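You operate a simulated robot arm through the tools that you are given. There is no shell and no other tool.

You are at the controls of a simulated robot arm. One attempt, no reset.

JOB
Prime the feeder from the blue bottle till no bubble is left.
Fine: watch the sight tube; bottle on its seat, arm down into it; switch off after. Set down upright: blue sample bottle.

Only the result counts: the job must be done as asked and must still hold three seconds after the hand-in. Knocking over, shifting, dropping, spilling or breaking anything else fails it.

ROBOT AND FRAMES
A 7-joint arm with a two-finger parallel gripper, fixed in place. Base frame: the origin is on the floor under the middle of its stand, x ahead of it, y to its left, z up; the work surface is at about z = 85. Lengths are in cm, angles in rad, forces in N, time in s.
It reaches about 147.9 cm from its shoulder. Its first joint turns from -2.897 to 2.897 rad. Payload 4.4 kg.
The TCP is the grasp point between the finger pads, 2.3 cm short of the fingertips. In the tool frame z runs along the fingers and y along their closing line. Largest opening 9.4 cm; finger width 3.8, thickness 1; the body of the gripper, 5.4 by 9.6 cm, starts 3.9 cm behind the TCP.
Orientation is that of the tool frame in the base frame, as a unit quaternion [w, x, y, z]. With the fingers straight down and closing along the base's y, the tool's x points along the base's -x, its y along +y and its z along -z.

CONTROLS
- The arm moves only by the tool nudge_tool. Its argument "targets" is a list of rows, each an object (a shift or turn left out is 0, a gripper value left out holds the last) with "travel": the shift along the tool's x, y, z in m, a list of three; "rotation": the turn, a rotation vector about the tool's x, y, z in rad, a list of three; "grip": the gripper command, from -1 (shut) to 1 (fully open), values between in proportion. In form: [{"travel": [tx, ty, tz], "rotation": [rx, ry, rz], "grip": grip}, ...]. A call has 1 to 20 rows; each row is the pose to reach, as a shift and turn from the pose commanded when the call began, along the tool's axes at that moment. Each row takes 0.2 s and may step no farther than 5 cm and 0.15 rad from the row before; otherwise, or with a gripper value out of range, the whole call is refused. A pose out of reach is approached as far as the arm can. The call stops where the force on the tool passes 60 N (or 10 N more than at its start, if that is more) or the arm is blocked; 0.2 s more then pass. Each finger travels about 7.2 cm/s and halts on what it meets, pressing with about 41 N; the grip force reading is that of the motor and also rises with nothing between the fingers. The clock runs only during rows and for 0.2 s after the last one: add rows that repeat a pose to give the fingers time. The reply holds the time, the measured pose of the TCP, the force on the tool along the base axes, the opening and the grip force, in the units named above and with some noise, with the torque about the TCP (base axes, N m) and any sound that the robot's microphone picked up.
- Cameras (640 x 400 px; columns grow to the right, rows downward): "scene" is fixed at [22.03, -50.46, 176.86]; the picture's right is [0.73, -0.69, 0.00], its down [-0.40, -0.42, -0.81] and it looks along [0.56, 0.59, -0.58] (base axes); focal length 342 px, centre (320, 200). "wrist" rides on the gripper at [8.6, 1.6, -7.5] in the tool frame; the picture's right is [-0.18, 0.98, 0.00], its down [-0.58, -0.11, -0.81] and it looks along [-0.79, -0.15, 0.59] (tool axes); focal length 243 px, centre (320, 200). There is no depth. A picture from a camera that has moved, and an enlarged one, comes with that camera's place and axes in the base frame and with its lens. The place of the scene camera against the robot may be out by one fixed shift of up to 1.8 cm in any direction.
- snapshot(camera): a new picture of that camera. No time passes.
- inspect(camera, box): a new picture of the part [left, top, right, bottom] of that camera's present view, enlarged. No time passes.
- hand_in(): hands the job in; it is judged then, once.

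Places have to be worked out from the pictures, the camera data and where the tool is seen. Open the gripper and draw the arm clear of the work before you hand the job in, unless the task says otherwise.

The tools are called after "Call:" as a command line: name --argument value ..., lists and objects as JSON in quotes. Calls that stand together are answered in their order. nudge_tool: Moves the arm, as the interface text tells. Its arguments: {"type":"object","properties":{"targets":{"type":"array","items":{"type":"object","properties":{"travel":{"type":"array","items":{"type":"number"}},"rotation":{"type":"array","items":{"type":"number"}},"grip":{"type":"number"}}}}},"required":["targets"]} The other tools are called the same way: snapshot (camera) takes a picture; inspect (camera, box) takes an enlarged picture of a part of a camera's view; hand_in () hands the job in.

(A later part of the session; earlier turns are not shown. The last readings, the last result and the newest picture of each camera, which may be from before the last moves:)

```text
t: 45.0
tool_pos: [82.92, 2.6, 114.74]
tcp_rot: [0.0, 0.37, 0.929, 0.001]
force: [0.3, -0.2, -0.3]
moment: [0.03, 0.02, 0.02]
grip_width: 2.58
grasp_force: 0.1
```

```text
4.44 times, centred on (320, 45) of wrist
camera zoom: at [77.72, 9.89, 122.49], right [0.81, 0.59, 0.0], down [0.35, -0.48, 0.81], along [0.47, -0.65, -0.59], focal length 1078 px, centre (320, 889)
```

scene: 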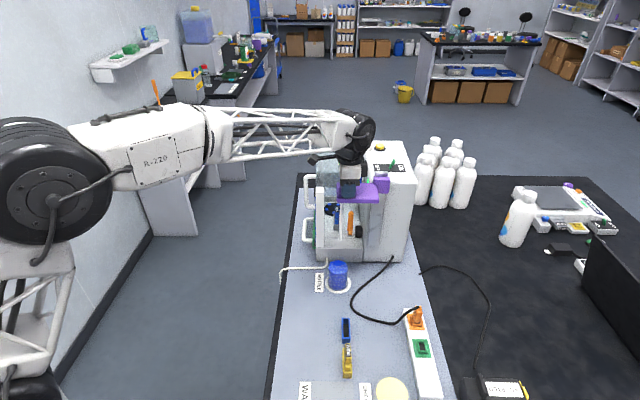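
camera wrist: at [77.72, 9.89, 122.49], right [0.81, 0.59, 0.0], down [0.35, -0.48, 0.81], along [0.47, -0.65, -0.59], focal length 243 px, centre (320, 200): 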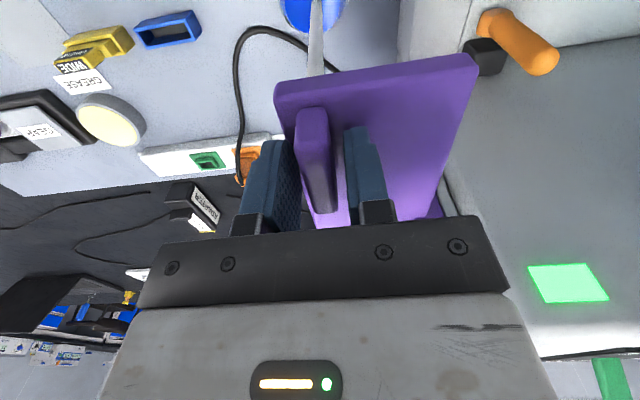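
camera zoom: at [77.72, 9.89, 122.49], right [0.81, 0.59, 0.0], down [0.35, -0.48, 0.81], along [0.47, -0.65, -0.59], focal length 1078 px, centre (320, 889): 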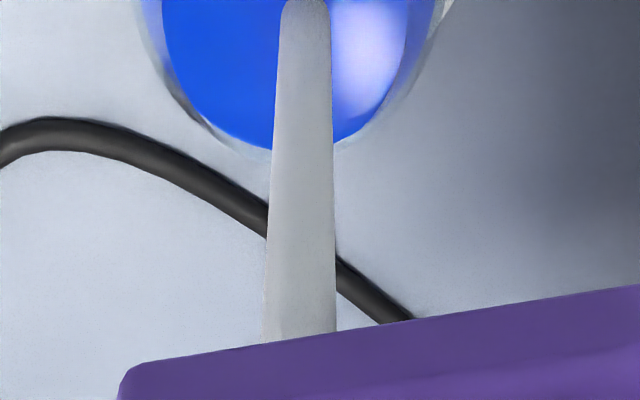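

The tube is inside the neck, well centred. I continue down 5 cm, then check.

Call:
nudge_tool --targets '[{"travel": [0, 0, 0.01]}, {"travel": [0, 0, 0.02]}, {"travel": [0, 0, 0.03]}, {"travel": [0, 0, 0.04]}, {"travel": [0, 0, 0.05]}]'

Call:
inspect --camera "scene" --box '[290, 150, 420, 310]'

```text
t: 46.2
tool_pos: [82.74, 2.81, 109.81]
tcp_rot: [0.0, 0.37, 0.929, 0.001]
force: [0.3, 0.0, 0.4]
moment: [-0.01, 0.0, -0.05]
grip_width: 2.62
grasp_force: 0.1
```

```text
2.50 times, centred on (355, 230) of scene
camera zoom: at [22.03, -50.46, 176.86], right [0.73, -0.69, 0.0], down [-0.4, -0.42, -0.81], along [0.56, 0.59, -0.58], focal length 856 px, centre (232, 125)
```

zoom: 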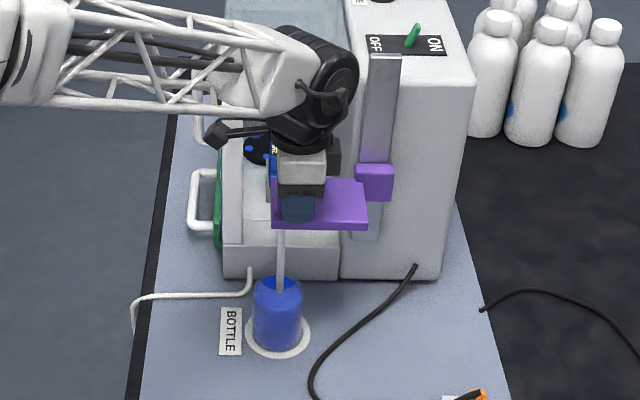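

It keeps sliding freely; a short piece of rail remains below the carriage. I push on 3 cm more in small steps.

Call:
nudge_tool --targets '[{"travel": [0, 0, 0.005]}, {"travel": [0, 0, 0.01]}, {"travel": [0, 0, 0.015]}, {"travel": [0, 0, 0.02]}, {"travel": [0, 0, 0.025]}, {"travel": [0, 0, 0.03]}]'

Call:
inspect --camera "scene" --box '[290, 150, 420, 310]'

```text
t: 47.7
tool_pos: [82.93, 2.81, 107.66]
tcp_rot: [0.005, 0.37, 0.929, 0.003]
force: [-1.5, -1.2, 7.7]
moment: [0.01, 0.23, -0.04]
grip_width: 2.66
grasp_force: 0.9
stopped in row 6: the force on the tool passed its limit at 67 N (the readings are from after the stop); the commanded pose is now the measured one
```

```text
2.50 times, centred on (355, 230) of scene
camera zoom: at [22.03, -50.46, 176.86], right [0.73, -0.69, 0.0], down [-0.4, -0.42, -0.81], along [0.56, 0.59, -0.58], focal length 856 px, centre (232, 125)
```

zoom: 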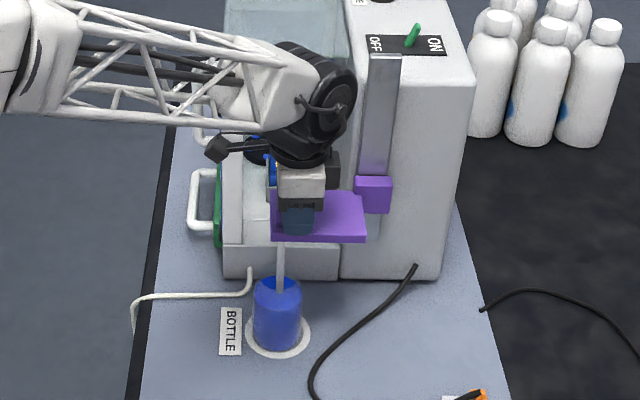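

The arm reached its lower stop (TCP 107.7, plate about 16.7 cm lower than at the start). I back the tool straight up a little and check the arm stays down.

Call:
nudge_tool --targets '[{"travel": [0, 0, -0.003], "grip": -0.2}, {"travel": [0, 0, -0.02], "grip": -0.2}, {"travel": [0, 0, -0.06], "grip": -0.2}, {"travel": [0, 0, -0.1], "grip": -0.2}]'

Call:
inspect --camera "scene" --box '[290, 150, 420, 310]'

Call:
inspect --camera "scene" --box '[320, 235, 360, 295]'

```text
t: 48.7
tool_pos: [82.9, 2.82, 117.83]
tcp_rot: [0.004, 0.37, 0.929, 0.001]
force: [-0.2, 0.0, -0.4]
moment: [-0.04, -0.05, 0.02]
grip_width: 3.76
grasp_force: 0.0
```

```text
2.50 times, centred on (355, 230) of scene
camera zoom: at [22.03, -50.46, 176.86], right [0.73, -0.69, 0.0], down [-0.4, -0.42, -0.81], along [0.56, 0.59, -0.58], focal length 856 px, centre (232, 125)
```

zoom: 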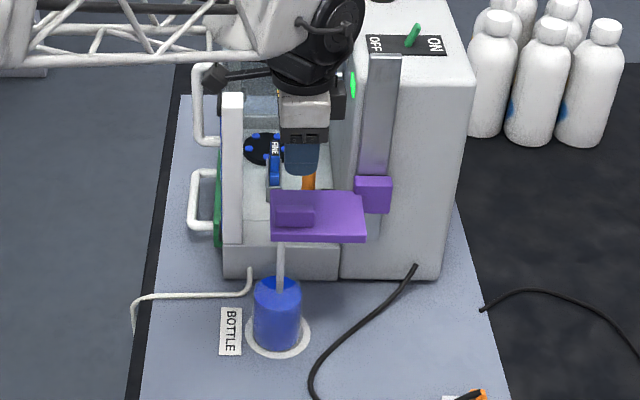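

```text
6.67 times, centred on (340, 265) of scene
camera zoom: at [22.03, -50.46, 176.86], right [0.73, -0.69, 0.0], down [-0.4, -0.42, -0.81], along [0.56, 0.59, -0.58], focal length 2282 px, centre (187, -233)
```

zoom: 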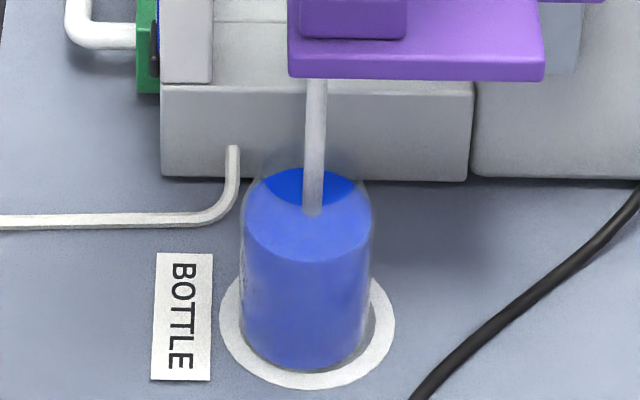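

The arm holds down with its tube in the liquid, bottle undisturbed. Next the PRIME button, estimated near (115.4, 17). I rise and move above it, closing the fingers.

Call:
nudge_tool --targets '[{"travel": [0, 0, -0.045], "grip": -1}, {"travel": [0, 0, -0.09], "grip": -1}, {"travel": [0, 0, -0.135], "grip": -1}, {"travel": [0, 0, -0.18], "grip": -1}, {"travel": [0, 0, -0.225], "grip": -1}, {"travel": [0, 0, -0.25], "grip": -1}, {"travel": [-0.017, 0.041, -0.25], "grip": -1}, {"travel": [-0.035, 0.082, -0.25], "grip": -1}, {"travel": [-0.052, 0.122, -0.25], "grip": -1}, {"travel": [-0.07, 0.163, -0.25], "grip": -1}, {"travel": [-0.087, 0.204, -0.25], "grip": -1}, {"travel": [-0.104, 0.245, -0.25], "grip": -1}, {"travel": [-0.122, 0.285, -0.25], "grip": -1}, {"travel": [-0.139, 0.326, -0.25], "grip": -1}]'

Call:
snapshot --camera "wrist"

Call:
snapshot --camera "scene"

```text
t: 51.7
tool_pos: [112.69, 16.35, 142.04]
tcp_rot: [0.004, 0.37, 0.929, 0.002]
force: [3.9, 0.6, -5.9]
moment: [-0.11, 0.26, -0.01]
grip_width: 0.02
grasp_force: 40.7
out of reach, approached as far as the arm can: row 14
```

```text
taken
camera wrist: at [107.46, 23.54, 149.55], right [0.81, 0.59, 0.01], down [0.34, -0.48, 0.81], along [0.48, -0.65, -0.59], focal length 243 px, centre (320, 200)
```

wrist: 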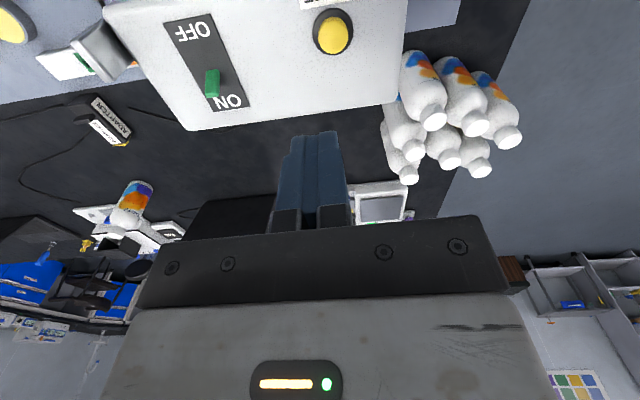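

```text
taken
```

scene: 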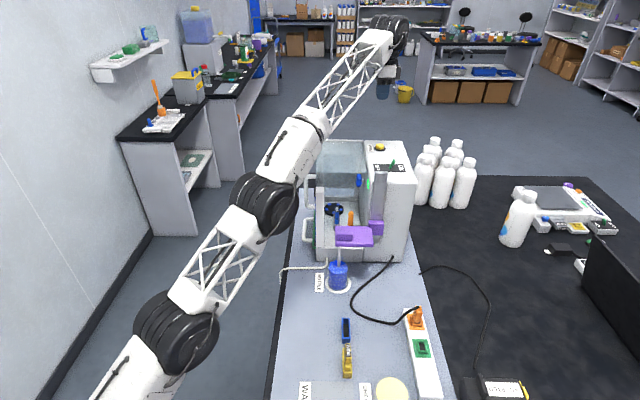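

The arm is at the edge of its reach up here; the button computes to about (114.5, 16.5, 121). Lower down the reach should grow, so I descend 10 cm and check where the tool ends up.

Call:
nudge_tool --targets '[{"travel": [0.003, -0.01, 0.03]}, {"travel": [0.003, -0.01, 0.06]}, {"travel": [0.003, -0.01, 0.09]}, {"travel": [0.003, -0.01, 0.11]}, {"travel": [0.003, -0.01, 0.11]}]'

Call:
snapshot --camera "wrist"

Call:
inspect --camera "scene" --box '[340, 80, 440, 190]'

```text
t: 52.9
tool_pos: [111.9, 15.7, 130.94]
tcp_rot: [0.005, 0.37, 0.929, 0.003]
force: [0.4, -0.6, -0.2]
moment: [-0.01, -0.01, -0.01]
grip_width: 0.01
grasp_force: 41.4
```

```text
taken
camera wrist: at [106.64, 22.92, 138.56], right [0.81, 0.59, 0.01], down [0.34, -0.48, 0.81], along [0.48, -0.65, -0.59], focal length 243 px, centre (320, 200)
```

wrist: 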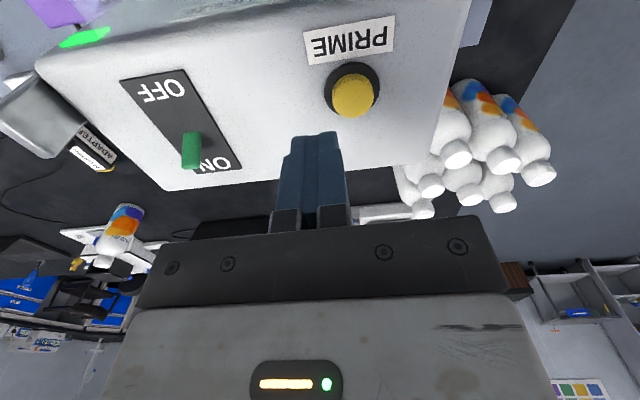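

```text
3.64 times, centred on (390, 135) of scene
camera zoom: at [22.03, -50.46, 176.86], right [0.73, -0.69, 0.0], down [-0.4, -0.42, -0.81], along [0.56, 0.59, -0.58], focal length 1245 px, centre (66, 436)
```

zoom: 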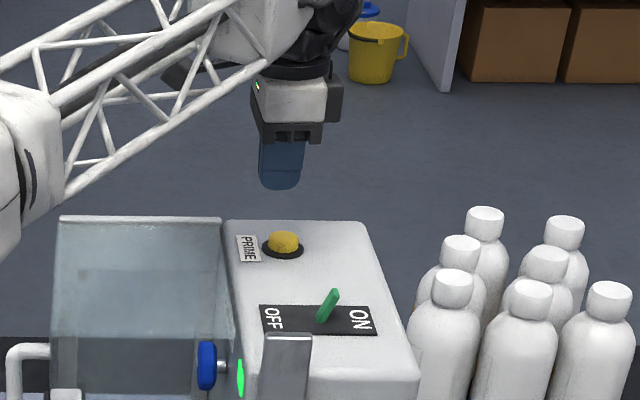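

The reach is better here. I enlarge the button and the lever for exact positions.

Call:
inspect --camera "wrist" --box '[280, 20, 420, 160]'

Call:
inspect --camera "wrist" --box '[110, 50, 270, 200]'

```text
2.86 times, centred on (350, 90) of wrist
camera zoom: at [106.64, 22.92, 138.56], right [0.81, 0.59, 0.01], down [0.34, -0.48, 0.81], along [0.48, -0.65, -0.59], focal length 693 px, centre (234, 514)
```

zoom: 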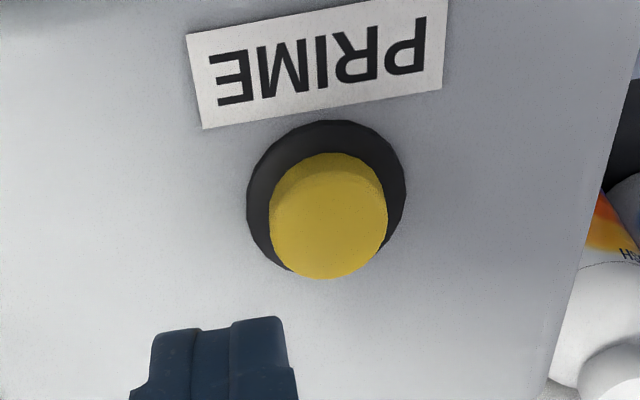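

```text
2.67 times, centred on (190, 125) of wrist
camera zoom: at [106.64, 22.92, 138.56], right [0.81, 0.59, 0.01], down [0.34, -0.48, 0.81], along [0.48, -0.65, -0.59], focal length 647 px, centre (667, 400)
```

zoom: 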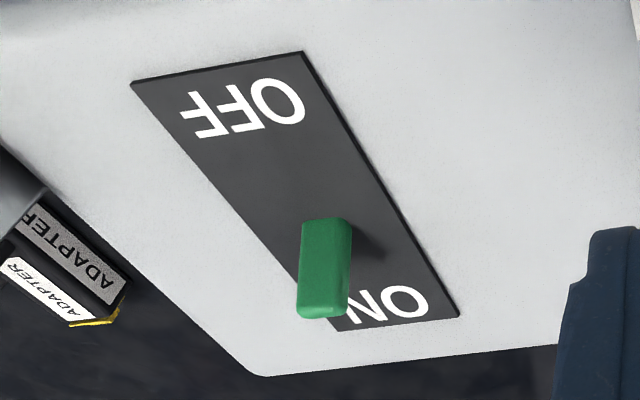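

Button axis is near (115.3, 15.7) with its top about z 120.6; it needs +2.5 cm to the right and +2.2 cm deeper. I shift there and look again.

Call:
nudge_tool --targets '[{"travel": [-0.0127, 0.0112, 0.01]}, {"travel": [-0.0254, 0.0224, 0.02]}, {"travel": [-0.0254, 0.0224, 0.03]}]'

Call:
snapshot --camera "wrist"

Call:
inspect --camera "scene" --box '[350, 90, 430, 180]'

```text
t: 53.7
tool_pos: [115.11, 15.58, 128.1]
tcp_rot: [0.005, 0.369, 0.929, 0.003]
force: [-0.5, 0.5, 0.6]
moment: [-0.03, -0.05, -0.02]
grip_width: 0.0
grasp_force: 41.4
```

```text
taken
camera wrist: at [109.93, 22.8, 135.73], right [0.81, 0.59, 0.01], down [0.34, -0.48, 0.81], along [0.48, -0.65, -0.59], focal length 243 px, centre (320, 200)
```

wrist: 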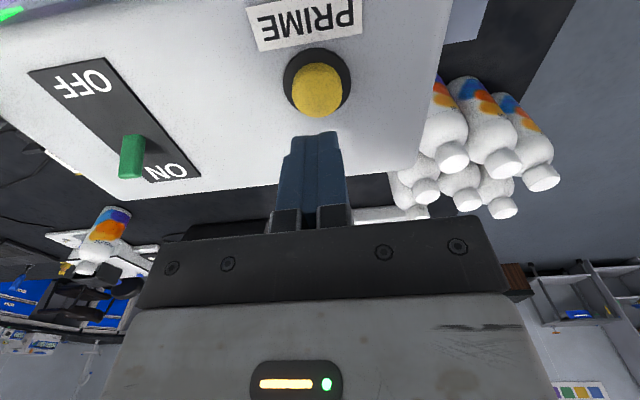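

```text
4.44 times, centred on (390, 135) of scene
camera zoom: at [22.03, -50.46, 176.86], right [0.73, -0.69, 0.0], down [-0.4, -0.42, -0.81], along [0.56, 0.59, -0.58], focal length 1522 px, centre (9, 489)
```

zoom: 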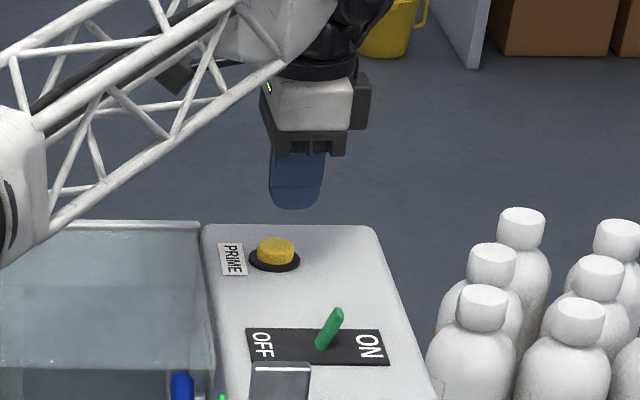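

Fingertips are lined up with the button centre. I descend 4.6 cm to just above it.

Call:
nudge_tool --targets '[{"travel": [0, 0, 0.02]}, {"travel": [0, 0, 0.04]}, {"travel": [0, 0, 0.046]}]'

Call:
snapshot --camera "wrist"

Call:
inspect --camera "scene" --box '[350, 100, 430, 180]'

```text
t: 54.5
tool_pos: [115.18, 15.62, 124.19]
tcp_rot: [0.008, 0.37, 0.929, 0.004]
force: [13.2, 4.2, 38.8]
moment: [0.3, -0.06, -0.12]
grip_width: 0.02
grasp_force: 41.0
heard: click
```

```text
taken
camera wrist: at [109.85, 22.78, 131.68], right [0.81, 0.59, 0.02], down [0.33, -0.48, 0.81], along [0.48, -0.65, -0.58], focal length 243 px, centre (320, 200)
```

wrist: 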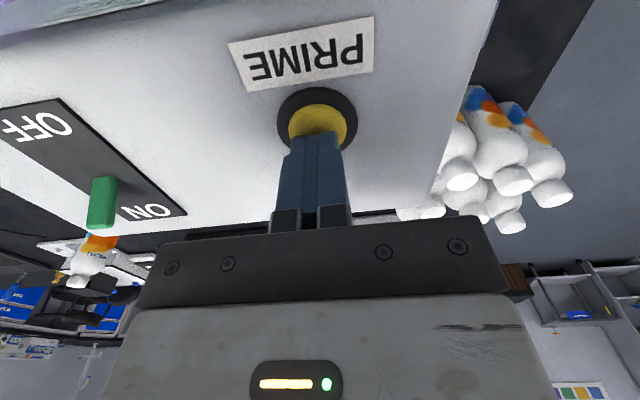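

```text
5.00 times, centred on (390, 140) of scene
camera zoom: at [22.03, -50.46, 176.86], right [0.73, -0.69, 0.0], down [-0.4, -0.42, -0.81], along [0.56, 0.59, -0.58], focal length 1712 px, centre (-30, 500)
```

zoom: 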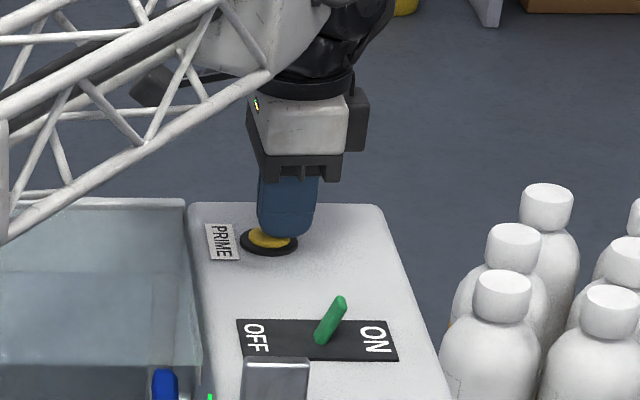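

A click: the button is pressed (about 39 N). I hold it for about one second and listen.

Call:
nudge_tool --targets '[{"travel": [0, 0, 0]}, {"travel": [0, 0, 0]}, {"travel": [0, 0, 0]}, {"travel": [0, 0, 0]}]'

Call:
inspect --camera "scene" --box '[300, 180, 340, 260]'

Call:
inspect --camera "scene" --box '[320, 235, 360, 295]'

```text
t: 55.0
tool_pos: [115.12, 15.54, 124.28]
tcp_rot: [0.009, 0.37, 0.929, 0.005]
force: [-1.4, -0.8, 6.1]
moment: [0.03, 0.07, 0.11]
grip_width: 0.0
grasp_force: 40.7
stopped in row 2: the force on the tool passed its limit at 62 N (the readings are from after the stop); the commanded pose is now the measured one
```

```text
5.00 times, centred on (320, 220) of scene
camera zoom: at [22.03, -50.46, 176.86], right [0.73, -0.69, 0.0], down [-0.4, -0.42, -0.81], along [0.56, 0.59, -0.58], focal length 1712 px, centre (320, 100)
```

zoom: 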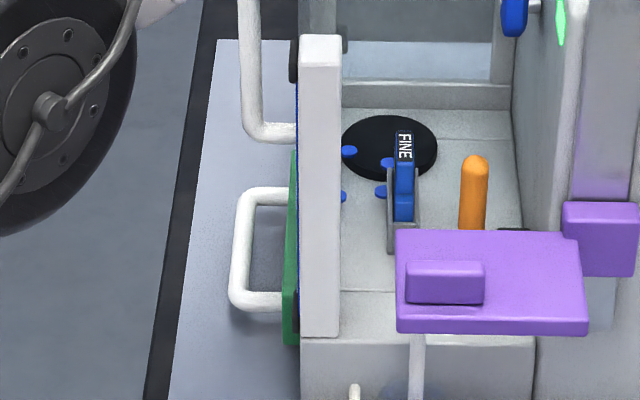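

```text
6.67 times, centred on (340, 265) of scene
camera zoom: at [22.03, -50.46, 176.86], right [0.73, -0.69, 0.0], down [-0.4, -0.42, -0.81], along [0.56, 0.59, -0.58], focal length 2282 px, centre (187, -233)
```

zoom: 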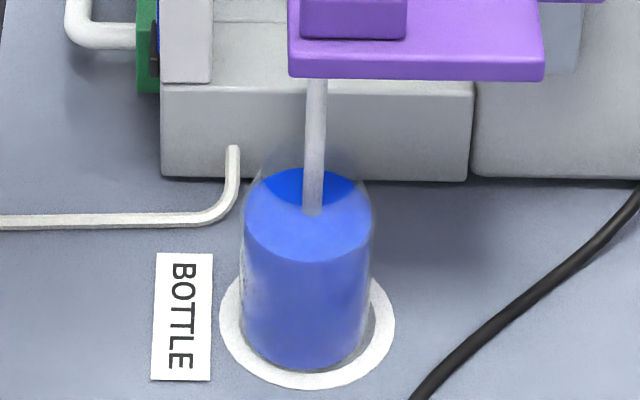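

The black rotor with blue dots inside the machine has turned – it may be the pump. I wait one short row and compare the rotor to see whether it is still turning.

Call:
nudge_tool --targets '[{"travel": [0, 0, 0]}]'

Call:
inspect --camera "scene" --box '[300, 180, 340, 260]'

Call:
inspect --camera "scene" --box '[350, 120, 410, 180]'

```text
t: 55.4
tool_pos: [115.13, 15.59, 124.29]
tcp_rot: [0.009, 0.369, 0.929, 0.005]
force: [-2.1, 0.1, 10.8]
moment: [0.09, 0.11, 0.13]
grip_width: 0.0
grasp_force: 41.6
```

```text
5.00 times, centred on (320, 220) of scene
camera zoom: at [22.03, -50.46, 176.86], right [0.73, -0.69, 0.0], down [-0.4, -0.42, -0.81], along [0.56, 0.59, -0.58], focal length 1712 px, centre (320, 100)
```

zoom: 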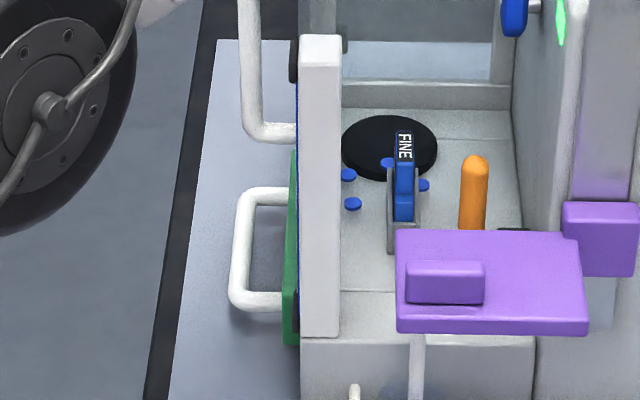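

```text
6.67 times, centred on (380, 150) of scene
camera zoom: at [22.03, -50.46, 176.86], right [0.73, -0.69, 0.0], down [-0.4, -0.42, -0.81], along [0.56, 0.59, -0.58], focal length 2282 px, centre (-80, 533)
```

zoom: 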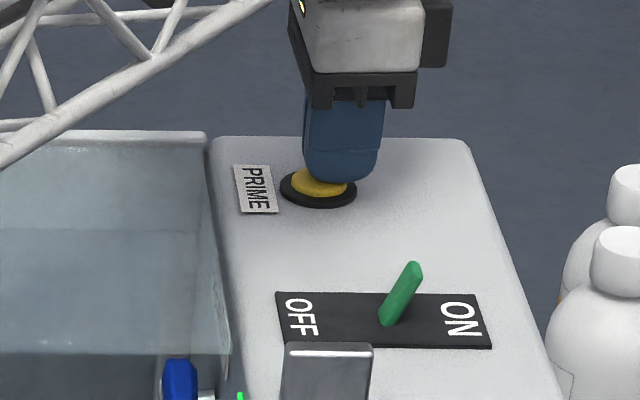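

Something changed: blue dots seem to have left the black disc. I enlarge that spot before any more time passes.

Call:
inspect --camera "scene" --box '[318, 195, 348, 235]'

Call:
inspect --camera "scene" --box '[300, 180, 420, 300]'

```text
10.00 times, centred on (333, 215) of scene
camera zoom: at [22.03, -50.46, 176.86], right [0.73, -0.69, 0.0], down [-0.4, -0.42, -0.81], along [0.56, 0.59, -0.58], focal length 3424 px, centre (190, 50)
```

zoom: 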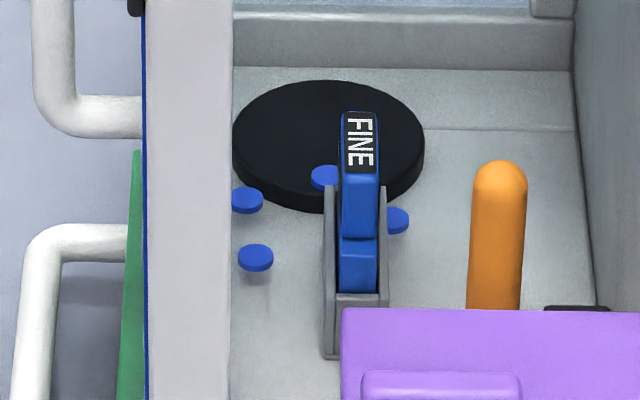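

```text
3.33 times, centred on (360, 240) of scene
camera zoom: at [22.03, -50.46, 176.86], right [0.73, -0.69, 0.0], down [-0.4, -0.42, -0.81], along [0.56, 0.59, -0.58], focal length 1141 px, centre (187, 67)
```

zoom: 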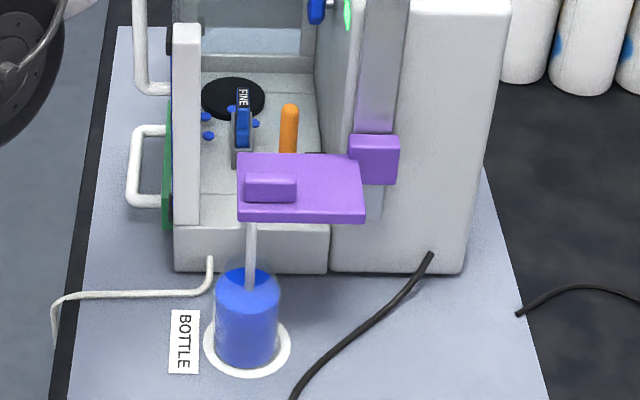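

The blue dots are the pump's rollers going round; the pump runs while the button is down. I hold the button for another second.

Call:
nudge_tool --targets '[{"travel": [0, 0, 0.0003]}, {"travel": [0, 0, 0.0003]}, {"travel": [0, 0, 0.0003]}, {"travel": [0, 0, 0.0003]}]'

Call:
inspect --camera "scene" --box '[300, 180, 420, 300]'

Call:
inspect --camera "scene" --box '[350, 120, 410, 180]'

```text
t: 56.4
tool_pos: [115.04, 15.66, 124.27]
tcp_rot: [0.009, 0.369, 0.929, 0.004]
force: [3.3, 7.0, 20.0]
moment: [0.31, 0.02, -0.03]
grip_width: 0.0
grasp_force: 41.0
```

```text
3.33 times, centred on (360, 240) of scene
camera zoom: at [22.03, -50.46, 176.86], right [0.73, -0.69, 0.0], down [-0.4, -0.42, -0.81], along [0.56, 0.59, -0.58], focal length 1141 px, centre (187, 67)
```

zoom: 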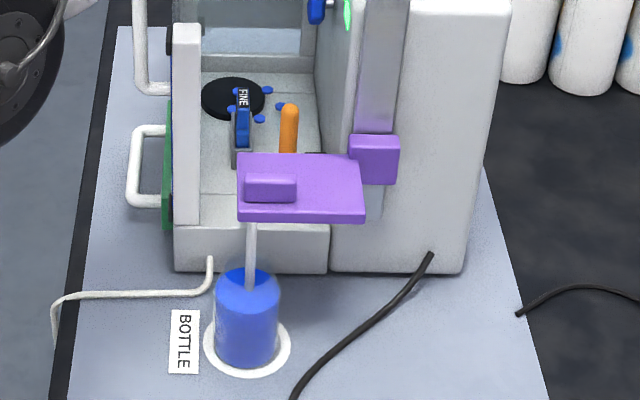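

```text
6.67 times, centred on (380, 150) of scene
camera zoom: at [22.03, -50.46, 176.86], right [0.73, -0.69, 0.0], down [-0.4, -0.42, -0.81], along [0.56, 0.59, -0.58], focal length 2282 px, centre (-80, 533)
```

zoom: 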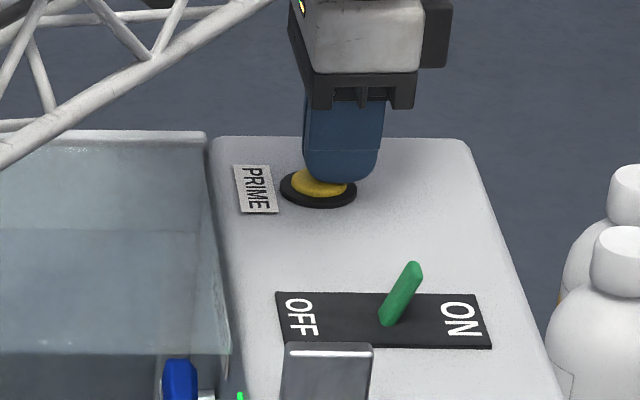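

The rollers keep turning. I hold about two seconds more and then go and look at the sight tube to judge the rate.

Call:
nudge_tool --targets '[{"travel": [0, 0, 0]}, {"travel": [0, 0, 0]}, {"travel": [0, 0, 0]}, {"travel": [0, 0, 0]}, {"travel": [0, 0, 0]}, {"travel": [0, 0, 0]}, {"travel": [0, 0, 0]}, {"travel": [0, 0, 0]}, {"travel": [0, 0, 0]}]'

Call:
inspect --camera "scene" --box '[300, 180, 420, 300]'

```text
t: 58.4
tool_pos: [115.17, 15.59, 124.17]
tcp_rot: [0.007, 0.37, 0.929, 0.005]
force: [6.4, 12.8, 29.2]
moment: [0.46, 0.05, -0.07]
grip_width: 0.0
grasp_force: 40.3
```

```text
3.33 times, centred on (360, 240) of scene
camera zoom: at [22.03, -50.46, 176.86], right [0.73, -0.69, 0.0], down [-0.4, -0.42, -0.81], along [0.56, 0.59, -0.58], focal length 1141 px, centre (187, 67)
```

zoom: 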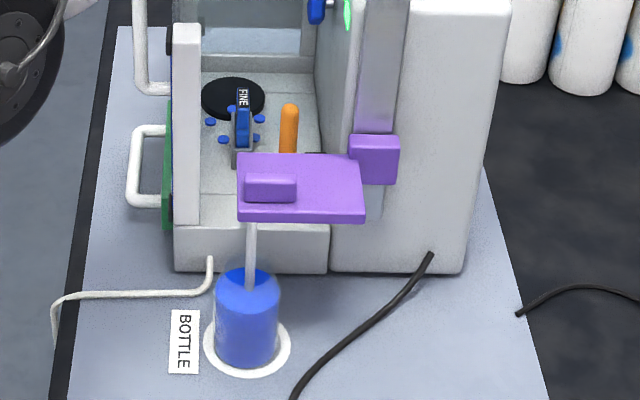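

I lift off the button and swing round to the left of the machine, opening the gripper so the camera can see the sight tube between the fingers.

Call:
nudge_tool --targets '[{"travel": [0, 0, -0.03]}, {"travel": [0, 0, -0.07]}, {"travel": [0, 0, -0.11]}, {"travel": [0.043, -0.022, -0.13], "grip": 0}, {"travel": [0.086, -0.044, -0.13], "grip": 1}, {"travel": [0.128, -0.066, -0.13], "grip": 1}, {"travel": [0.171, -0.088, -0.13], "grip": 1}, {"travel": [0.214, -0.11, -0.13], "grip": 1}, {"travel": [0.256, -0.133, -0.13], "grip": 1}, {"travel": [0.299, -0.155, -0.13], "grip": 1}, {"travel": [0.342, -0.177, -0.13], "grip": 1}, {"travel": [0.384, -0.199, -0.13], "grip": 1}, {"travel": [0.384, -0.199, -0.09], "grip": 1}, {"travel": [0.384, -0.199, -0.05], "grip": 1}, {"travel": [0.384, -0.199, -0.01], "grip": 1}]'

Call:
snapshot --camera "wrist"

Call:
snapshot --camera "scene"

```text
refused: row 4 steps farther than a row can; nothing moved
```

```text
taken
camera wrist: at [109.84, 22.78, 131.69], right [0.81, 0.59, 0.02], down [0.33, -0.48, 0.81], along [0.49, -0.65, -0.58], focal length 243 px, centre (320, 200)
```

wrist: 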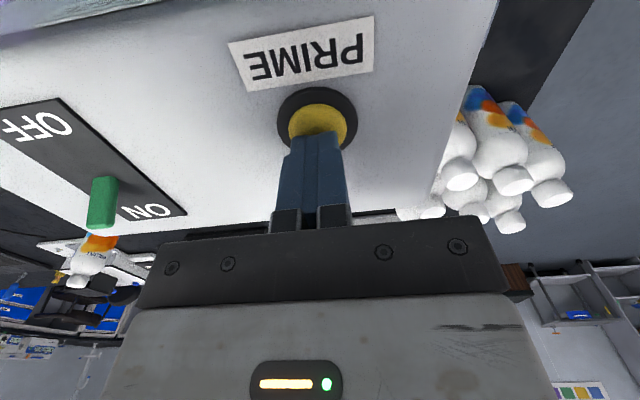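

```text
taken
```

scene: 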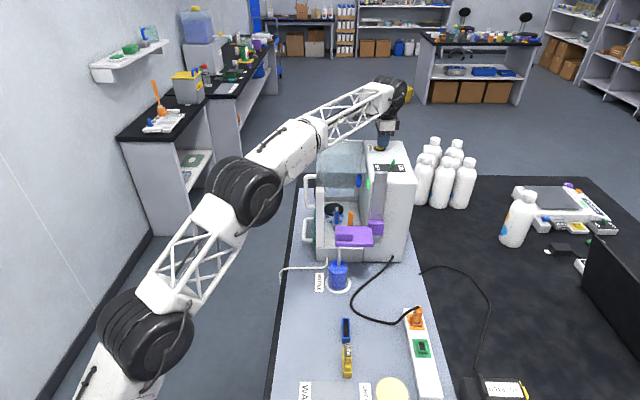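

One step was slightly too long; I resend with the rise finished first.

Call:
nudge_tool --targets '[{"travel": [0, 0, -0.045]}, {"travel": [0, 0, -0.09]}, {"travel": [0, 0, -0.13]}, {"travel": [0.043, -0.022, -0.13], "grip": 0}, {"travel": [0.086, -0.044, -0.13], "grip": 1}, {"travel": [0.128, -0.066, -0.13], "grip": 1}, {"travel": [0.171, -0.088, -0.13], "grip": 1}, {"travel": [0.214, -0.11, -0.13], "grip": 1}, {"travel": [0.256, -0.133, -0.13], "grip": 1}, {"travel": [0.299, -0.155, -0.13], "grip": 1}, {"travel": [0.342, -0.177, -0.13], "grip": 1}, {"travel": [0.384, -0.199, -0.13], "grip": 1}, {"travel": [0.384, -0.199, -0.09], "grip": 1}, {"travel": [0.384, -0.199, -0.05], "grip": 1}, {"travel": [0.384, -0.199, -0.01], "grip": 1}]'

Call:
snapshot --camera "wrist"

Call:
snapshot --camera "scene"

```text
t: 61.6
tool_pos: [73.62, 27.54, 124.46]
tcp_rot: [0.009, 0.37, 0.929, 0.005]
force: [-0.5, -0.2, -0.2]
moment: [-0.02, 0.0, -0.01]
grip_width: 9.4
grasp_force: 0.0
```

```text
taken
camera wrist: at [68.31, 34.6, 131.87], right [0.81, 0.59, 0.02], down [0.33, -0.48, 0.81], along [0.48, -0.65, -0.58], focal length 243 px, centre (320, 200)
```

wrist: 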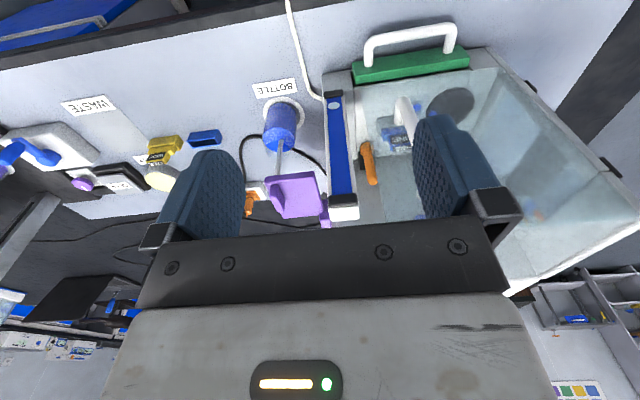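

```text
taken
```

scene: 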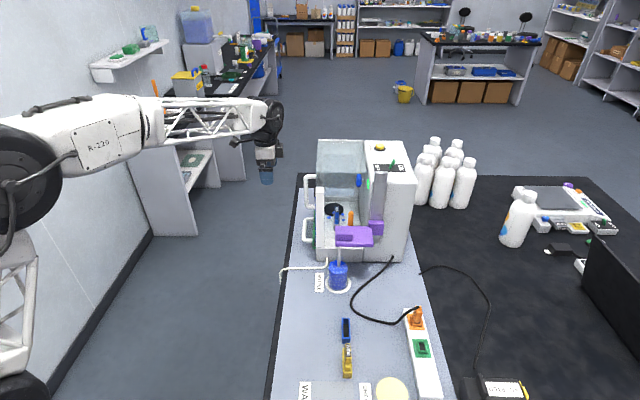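

The sight tube is visible between the fingers. I enlarge it.

Call:
inspect --camera "wrist" --box '[300, 70, 400, 240]'

Call:
inspect --camera "wrist" --box '[320, 80, 370, 220]'

```text
2.35 times, centred on (350, 155) of wrist
camera zoom: at [68.31, 34.6, 131.87], right [0.81, 0.59, 0.02], down [0.33, -0.48, 0.81], along [0.48, -0.65, -0.58], focal length 571 px, centre (249, 306)
```

zoom: 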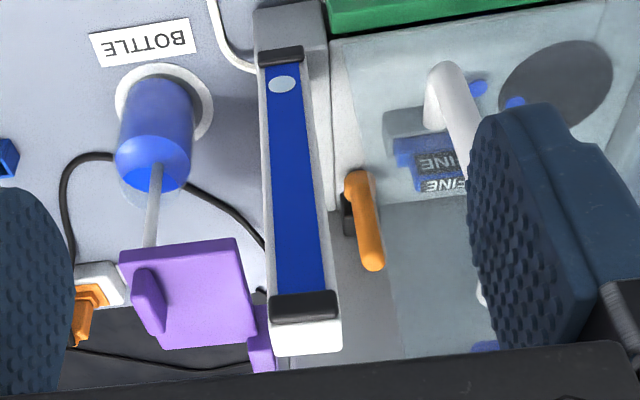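

```text
2.86 times, centred on (345, 150) of wrist
camera zoom: at [68.31, 34.6, 131.87], right [0.81, 0.59, 0.02], down [0.33, -0.48, 0.81], along [0.48, -0.65, -0.58], focal length 693 px, centre (249, 343)
```

zoom: 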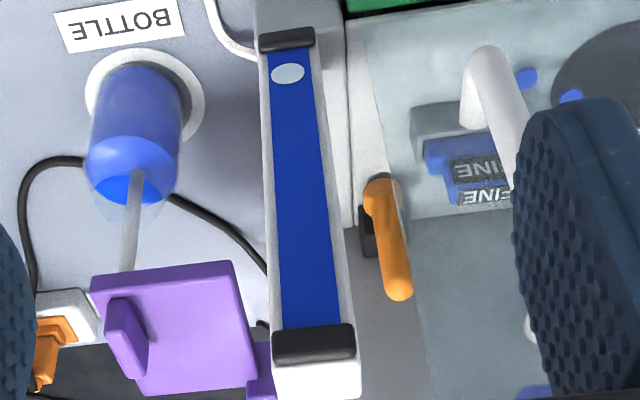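

Only one bubble is left, at the bottom end. I wait one row to see whether the pump still runs by itself (bubble moving) or stopped on release.

Call:
nudge_tool --targets '[{"travel": [0, 0, 0]}, {"travel": [0, 0, 0]}]'

Call:
inspect --camera "wrist" --box '[300, 70, 400, 240]'

Call:
inspect --camera "scene" --box '[300, 180, 420, 300]'

```text
t: 62.2
tool_pos: [73.62, 27.39, 124.29]
tcp_rot: [0.007, 0.37, 0.929, 0.005]
force: [0.5, 0.1, 0.7]
moment: [0.0, 0.02, 0.01]
grip_width: 9.38
grasp_force: 0.0
```

```text
2.35 times, centred on (350, 155) of wrist
camera zoom: at [68.34, 34.6, 131.85], right [0.81, 0.59, 0.02], down [0.33, -0.48, 0.81], along [0.48, -0.65, -0.59], focal length 571 px, centre (249, 306)
```

zoom: 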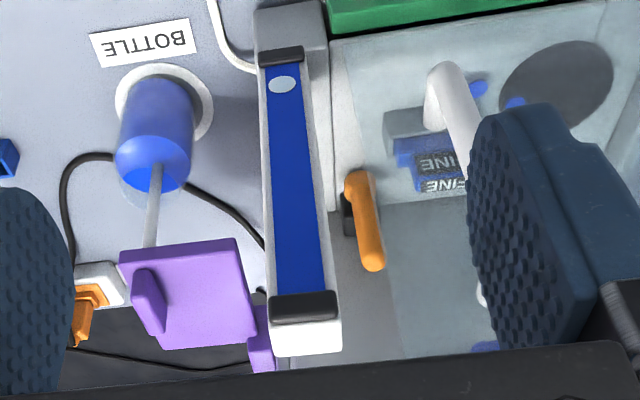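

```text
3.33 times, centred on (360, 240) of scene
camera zoom: at [22.03, -50.46, 176.86], right [0.73, -0.69, 0.0], down [-0.4, -0.42, -0.81], along [0.56, 0.59, -0.58], focal length 1141 px, centre (187, 67)
```

zoom: 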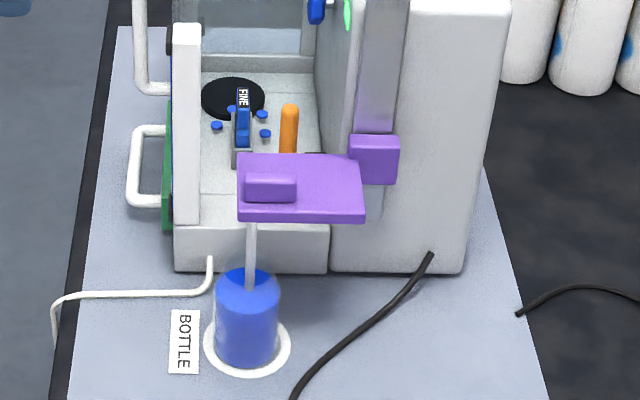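

The pump stopped on release and the one bubble remains. I return to the button with closed fingers, stopping 1.5 cm above the pressed position.

Call:
nudge_tool --targets '[{"travel": [0, 0, -0.04], "grip": 1}, {"travel": [0, 0, -0.08], "grip": 1}, {"travel": [0, 0, -0.12], "grip": 1}, {"travel": [-0.042, 0.022, -0.12], "grip": 0}, {"travel": [-0.085, 0.044, -0.12], "grip": -1}, {"travel": [-0.128, 0.066, -0.12], "grip": -1}, {"travel": [-0.171, 0.088, -0.12], "grip": -1}, {"travel": [-0.214, 0.11, -0.12], "grip": -1}, {"travel": [-0.256, 0.133, -0.12], "grip": -1}, {"travel": [-0.299, 0.155, -0.12], "grip": -1}, {"travel": [-0.342, 0.177, -0.12], "grip": -1}, {"travel": [-0.384, 0.199, -0.12], "grip": -1}, {"travel": [-0.384, 0.199, -0.08], "grip": -1}, {"travel": [-0.384, 0.199, -0.04], "grip": -1}, {"travel": [-0.384, 0.199, -0.005], "grip": -1}, {"travel": [-0.384, 0.199, -0.005], "grip": -1}]'

Call:
snapshot --camera "wrist"

```text
t: 65.6
tool_pos: [115.18, 15.51, 125.44]
tcp_rot: [0.007, 0.37, 0.929, 0.005]
force: [0.0, -0.2, 0.4]
moment: [0.0, 0.02, -0.04]
grip_width: 0.01
grasp_force: 40.8
```

```text
taken
camera wrist: at [110.01, 22.72, 132.94], right [0.81, 0.59, 0.02], down [0.33, -0.48, 0.81], along [0.48, -0.65, -0.59], focal length 243 px, centre (320, 200)
```

wrist: 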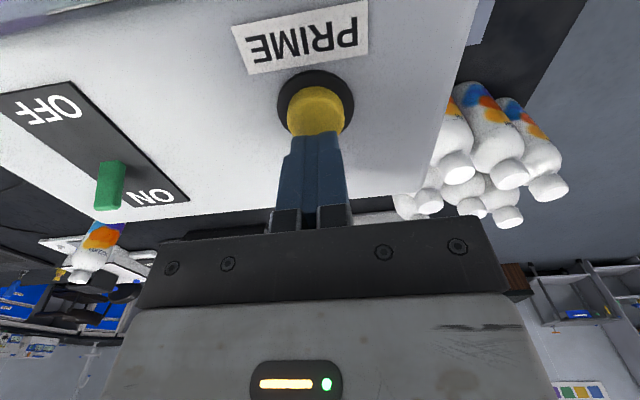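

Aligned. I press for about 1.5 seconds and then lift off.

Call:
nudge_tool --targets '[{"travel": [0, 0, 0.006]}, {"travel": [0, 0, 0.012]}, {"travel": [0, 0, 0.0125]}, {"travel": [0, 0, 0.0125]}, {"travel": [0, 0, 0.0125]}, {"travel": [0, 0, 0.0125]}, {"travel": [0, 0, 0.0125]}, {"travel": [0, 0, 0.0125]}, {"travel": [0, 0, 0.0]}, {"travel": [0, 0, -0.02]}]'

Call:
inspect --camera "scene" --box '[300, 180, 420, 300]'

```text
t: 67.8
tool_pos: [115.18, 15.75, 127.63]
tcp_rot: [0.007, 0.37, 0.929, 0.004]
force: [-0.1, -1.2, -0.1]
moment: [0.0, 0.01, 0.01]
grip_width: 0.0
grasp_force: 40.6
heard: click
```

```text
3.33 times, centred on (360, 240) of scene
camera zoom: at [22.03, -50.46, 176.86], right [0.73, -0.69, 0.0], down [-0.4, -0.42, -0.81], along [0.56, 0.59, -0.58], focal length 1141 px, centre (187, 67)
```

zoom: 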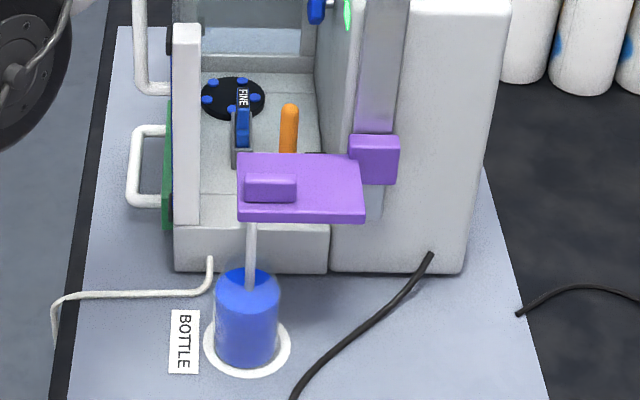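

A click was heard and the rollers moved. I go back to the left side to look at the sight tube.

Call:
nudge_tool --targets '[{"travel": [0, 0, -0.045]}, {"travel": [0, 0, -0.09]}, {"travel": [0.042, -0.022, -0.09], "grip": 0}, {"travel": [0.085, -0.044, -0.09], "grip": 1}, {"travel": [0.128, -0.066, -0.09], "grip": 1}, {"travel": [0.171, -0.088, -0.09], "grip": 1}, {"travel": [0.214, -0.11, -0.09], "grip": 1}, {"travel": [0.256, -0.133, -0.09], "grip": 1}, {"travel": [0.299, -0.155, -0.09], "grip": 1}, {"travel": [0.342, -0.177, -0.09], "grip": 1}, {"travel": [0.384, -0.199, -0.09], "grip": 1}, {"travel": [0.384, -0.199, -0.05], "grip": 1}, {"travel": [0.384, -0.199, -0.01], "grip": 1}, {"travel": [0.384, -0.199, 0.022], "grip": 1}]'

Call:
inspect --camera "wrist" --box '[300, 70, 400, 240]'

Call:
inspect --camera "wrist" --box '[320, 80, 370, 220]'

```text
t: 70.8
tool_pos: [73.51, 27.46, 124.79]
tcp_rot: [0.008, 0.37, 0.929, 0.006]
force: [0.1, -0.4, 0.2]
moment: [0.01, 0.03, 0.01]
grip_width: 9.4
grasp_force: 0.1
```

```text
2.35 times, centred on (350, 155) of wrist
camera zoom: at [68.29, 34.72, 132.35], right [0.81, 0.59, 0.02], down [0.33, -0.48, 0.81], along [0.48, -0.65, -0.58], focal length 571 px, centre (249, 306)
```

zoom: 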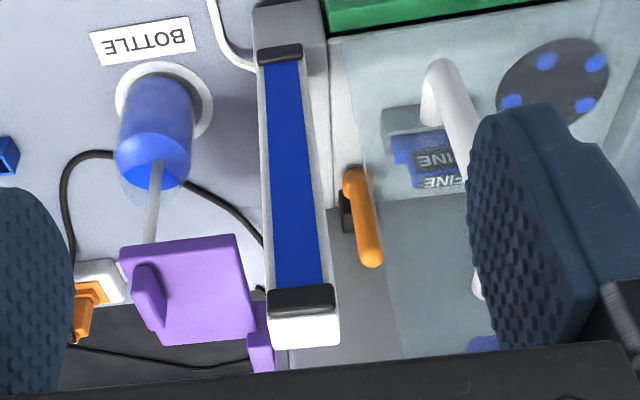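

```text
2.86 times, centred on (345, 150) of wrist
camera zoom: at [68.29, 34.72, 132.35], right [0.81, 0.59, 0.02], down [0.33, -0.48, 0.81], along [0.48, -0.65, -0.58], focal length 693 px, centre (249, 343)
```

zoom: 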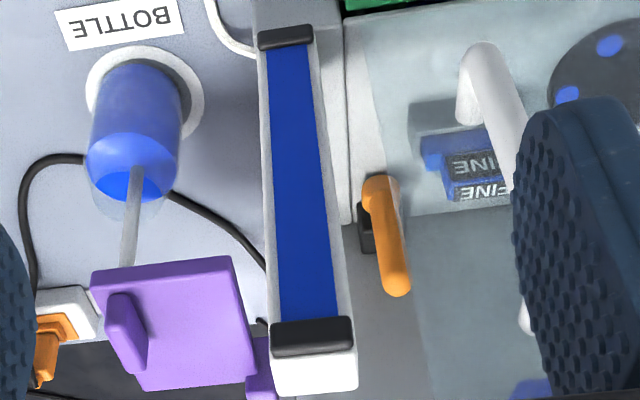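

The sight tube is now solid blue with no bubble. Next I switch the machine off: I move (fingers closed) to the right of the green lever, about (109.6, 0.6), staying high first.

Call:
nudge_tool --targets '[{"travel": [0, 0, -0.045], "grip": 1}, {"travel": [0, 0, -0.09], "grip": 1}, {"travel": [0, 0, -0.13], "grip": 1}, {"travel": [-0.045, 0.005, -0.13], "grip": 0}, {"travel": [-0.09, 0.01, -0.13], "grip": -1}, {"travel": [-0.134, 0.016, -0.13], "grip": -1}, {"travel": [-0.179, 0.021, -0.13], "grip": -1}, {"travel": [-0.224, 0.026, -0.13], "grip": -1}, {"travel": [-0.268, 0.031, -0.13], "grip": -1}, {"travel": [-0.313, 0.036, -0.13], "grip": -1}, {"travel": [-0.358, 0.042, -0.13], "grip": -1}, {"travel": [-0.402, 0.047, -0.13], "grip": -1}, {"travel": [-0.447, 0.052, -0.13], "grip": -1}, {"travel": [-0.447, 0.052, -0.09], "grip": -1}]'

Call:
snapshot --camera "wrist"

Call:
inspect --camera "scene" --box '[350, 90, 450, 180]'

```text
t: 73.8
tool_pos: [109.42, 0.62, 134.3]
tcp_rot: [0.007, 0.37, 0.929, 0.006]
force: [0.1, -0.2, 0.2]
moment: [0.01, -0.03, 0.0]
grip_width: 0.01
grasp_force: 40.9
```

```text
taken
camera wrist: at [104.11, 7.82, 141.9], right [0.81, 0.59, 0.02], down [0.33, -0.48, 0.81], along [0.48, -0.65, -0.58], focal length 243 px, centre (320, 200)
```

wrist: 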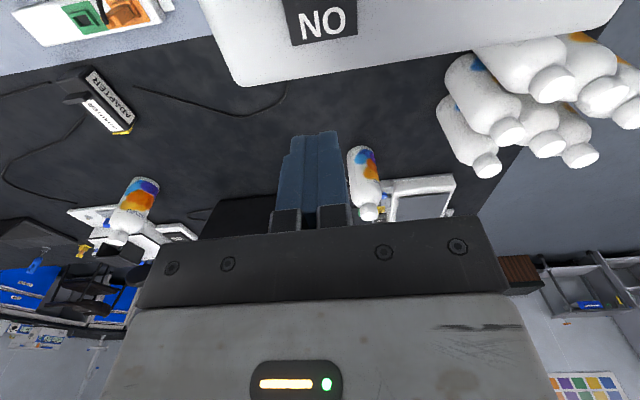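

```text
4.44 times, centred on (400, 135) of scene
camera zoom: at [22.03, -50.46, 176.86], right [0.73, -0.69, 0.0], down [-0.4, -0.42, -0.81], along [0.56, 0.59, -0.58], focal length 1522 px, centre (-36, 489)
```

zoom: 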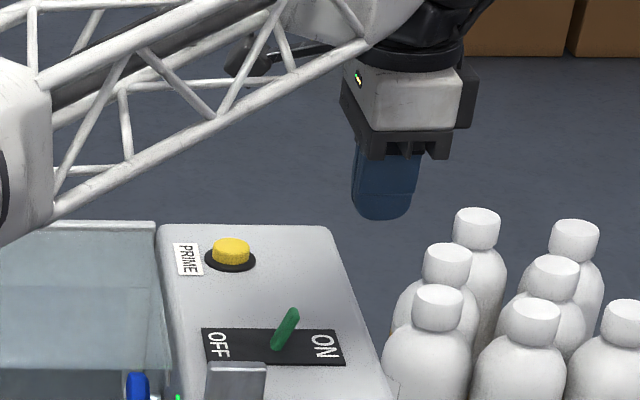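

The tool is over the strip just right of the ON end, in line with the lever. I lower 10 cm so the fingertips come beside the lever without touching the housing.

Call:
nudge_tool --targets '[{"travel": [0, 0, 0.04]}, {"travel": [0, 0, 0.08]}, {"travel": [0, 0, 0.1]}]'

Call:
snapshot --camera "wrist"

Call:
inspect --camera "scene" --box '[350, 110, 430, 180]'

```text
t: 74.6
tool_pos: [109.56, 0.5, 124.07]
tcp_rot: [0.008, 0.37, 0.929, 0.005]
force: [-0.1, 0.6, 0.8]
moment: [-0.01, 0.01, 0.0]
grip_width: 0.0
grasp_force: 41.5
```

```text
taken
camera wrist: at [104.25, 7.68, 131.6], right [0.81, 0.59, 0.02], down [0.33, -0.48, 0.81], along [0.48, -0.65, -0.58], focal length 243 px, centre (320, 200)
```

wrist: 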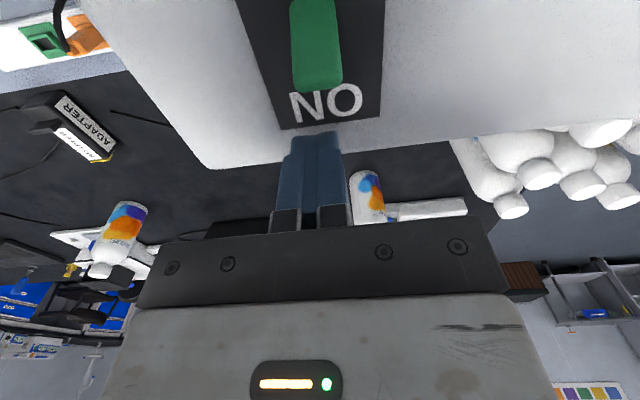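

```text
5.71 times, centred on (390, 145) of scene
camera zoom: at [22.03, -50.46, 176.86], right [0.73, -0.69, 0.0], down [-0.4, -0.42, -0.81], along [0.56, 0.59, -0.58], focal length 1956 px, centre (-80, 514)
```

zoom: 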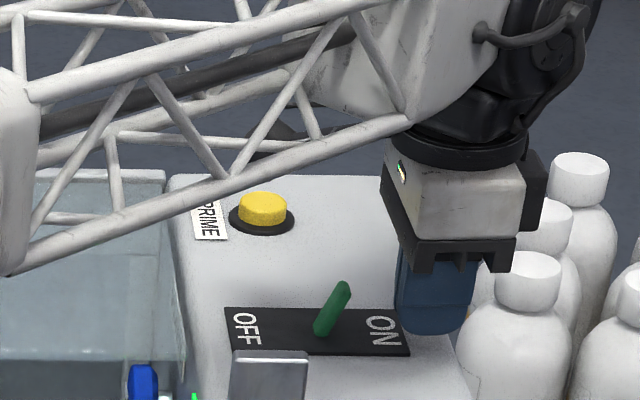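

The finger stands right of the lever and in line with it. I push left (tool +x) in small steps to swing the lever toward OFF.

Call:
nudge_tool --targets '[{"travel": [0.01, 0, 0]}, {"travel": [0.015, 0, 0]}, {"travel": [0.02, 0, 0]}, {"travel": [0.025, 0, 0]}, {"travel": [0.03, 0, 0]}, {"travel": [0.035, 0, 0]}]'

Call:
inspect --camera "scene" --box '[350, 110, 430, 180]'

Call:
snapshot --camera "wrist"

```text
t: 76.0
tool_pos: [107.02, 2.93, 124.63]
tcp_rot: [0.01, 0.37, 0.929, 0.004]
force: [6.8, -0.8, 25.6]
moment: [0.44, 0.26, -0.11]
grip_width: 0.01
grasp_force: 41.1
```

```text
5.71 times, centred on (390, 145) of scene
camera zoom: at [22.03, -50.46, 176.86], right [0.73, -0.69, 0.0], down [-0.4, -0.42, -0.81], along [0.56, 0.59, -0.58], focal length 1956 px, centre (-80, 514)
```

zoom: 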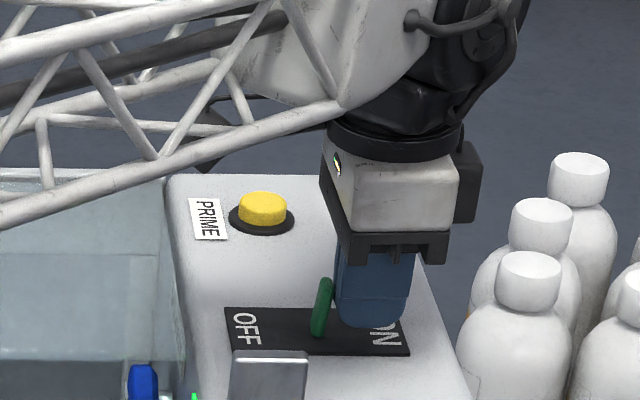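

```text
taken
camera wrist: at [101.77, 10.16, 132.02], right [0.81, 0.59, 0.02], down [0.33, -0.48, 0.81], along [0.49, -0.65, -0.58], focal length 243 px, centre (320, 200)
```

wrist: 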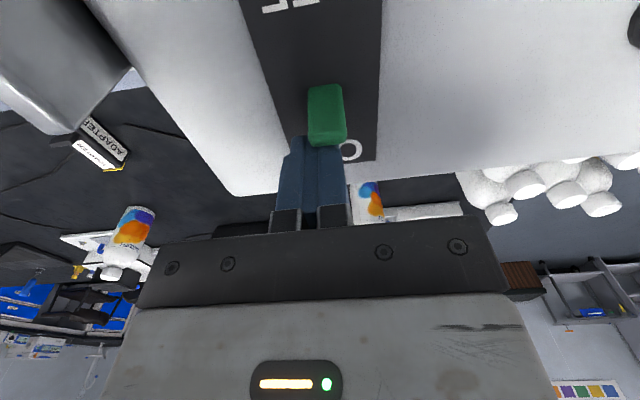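

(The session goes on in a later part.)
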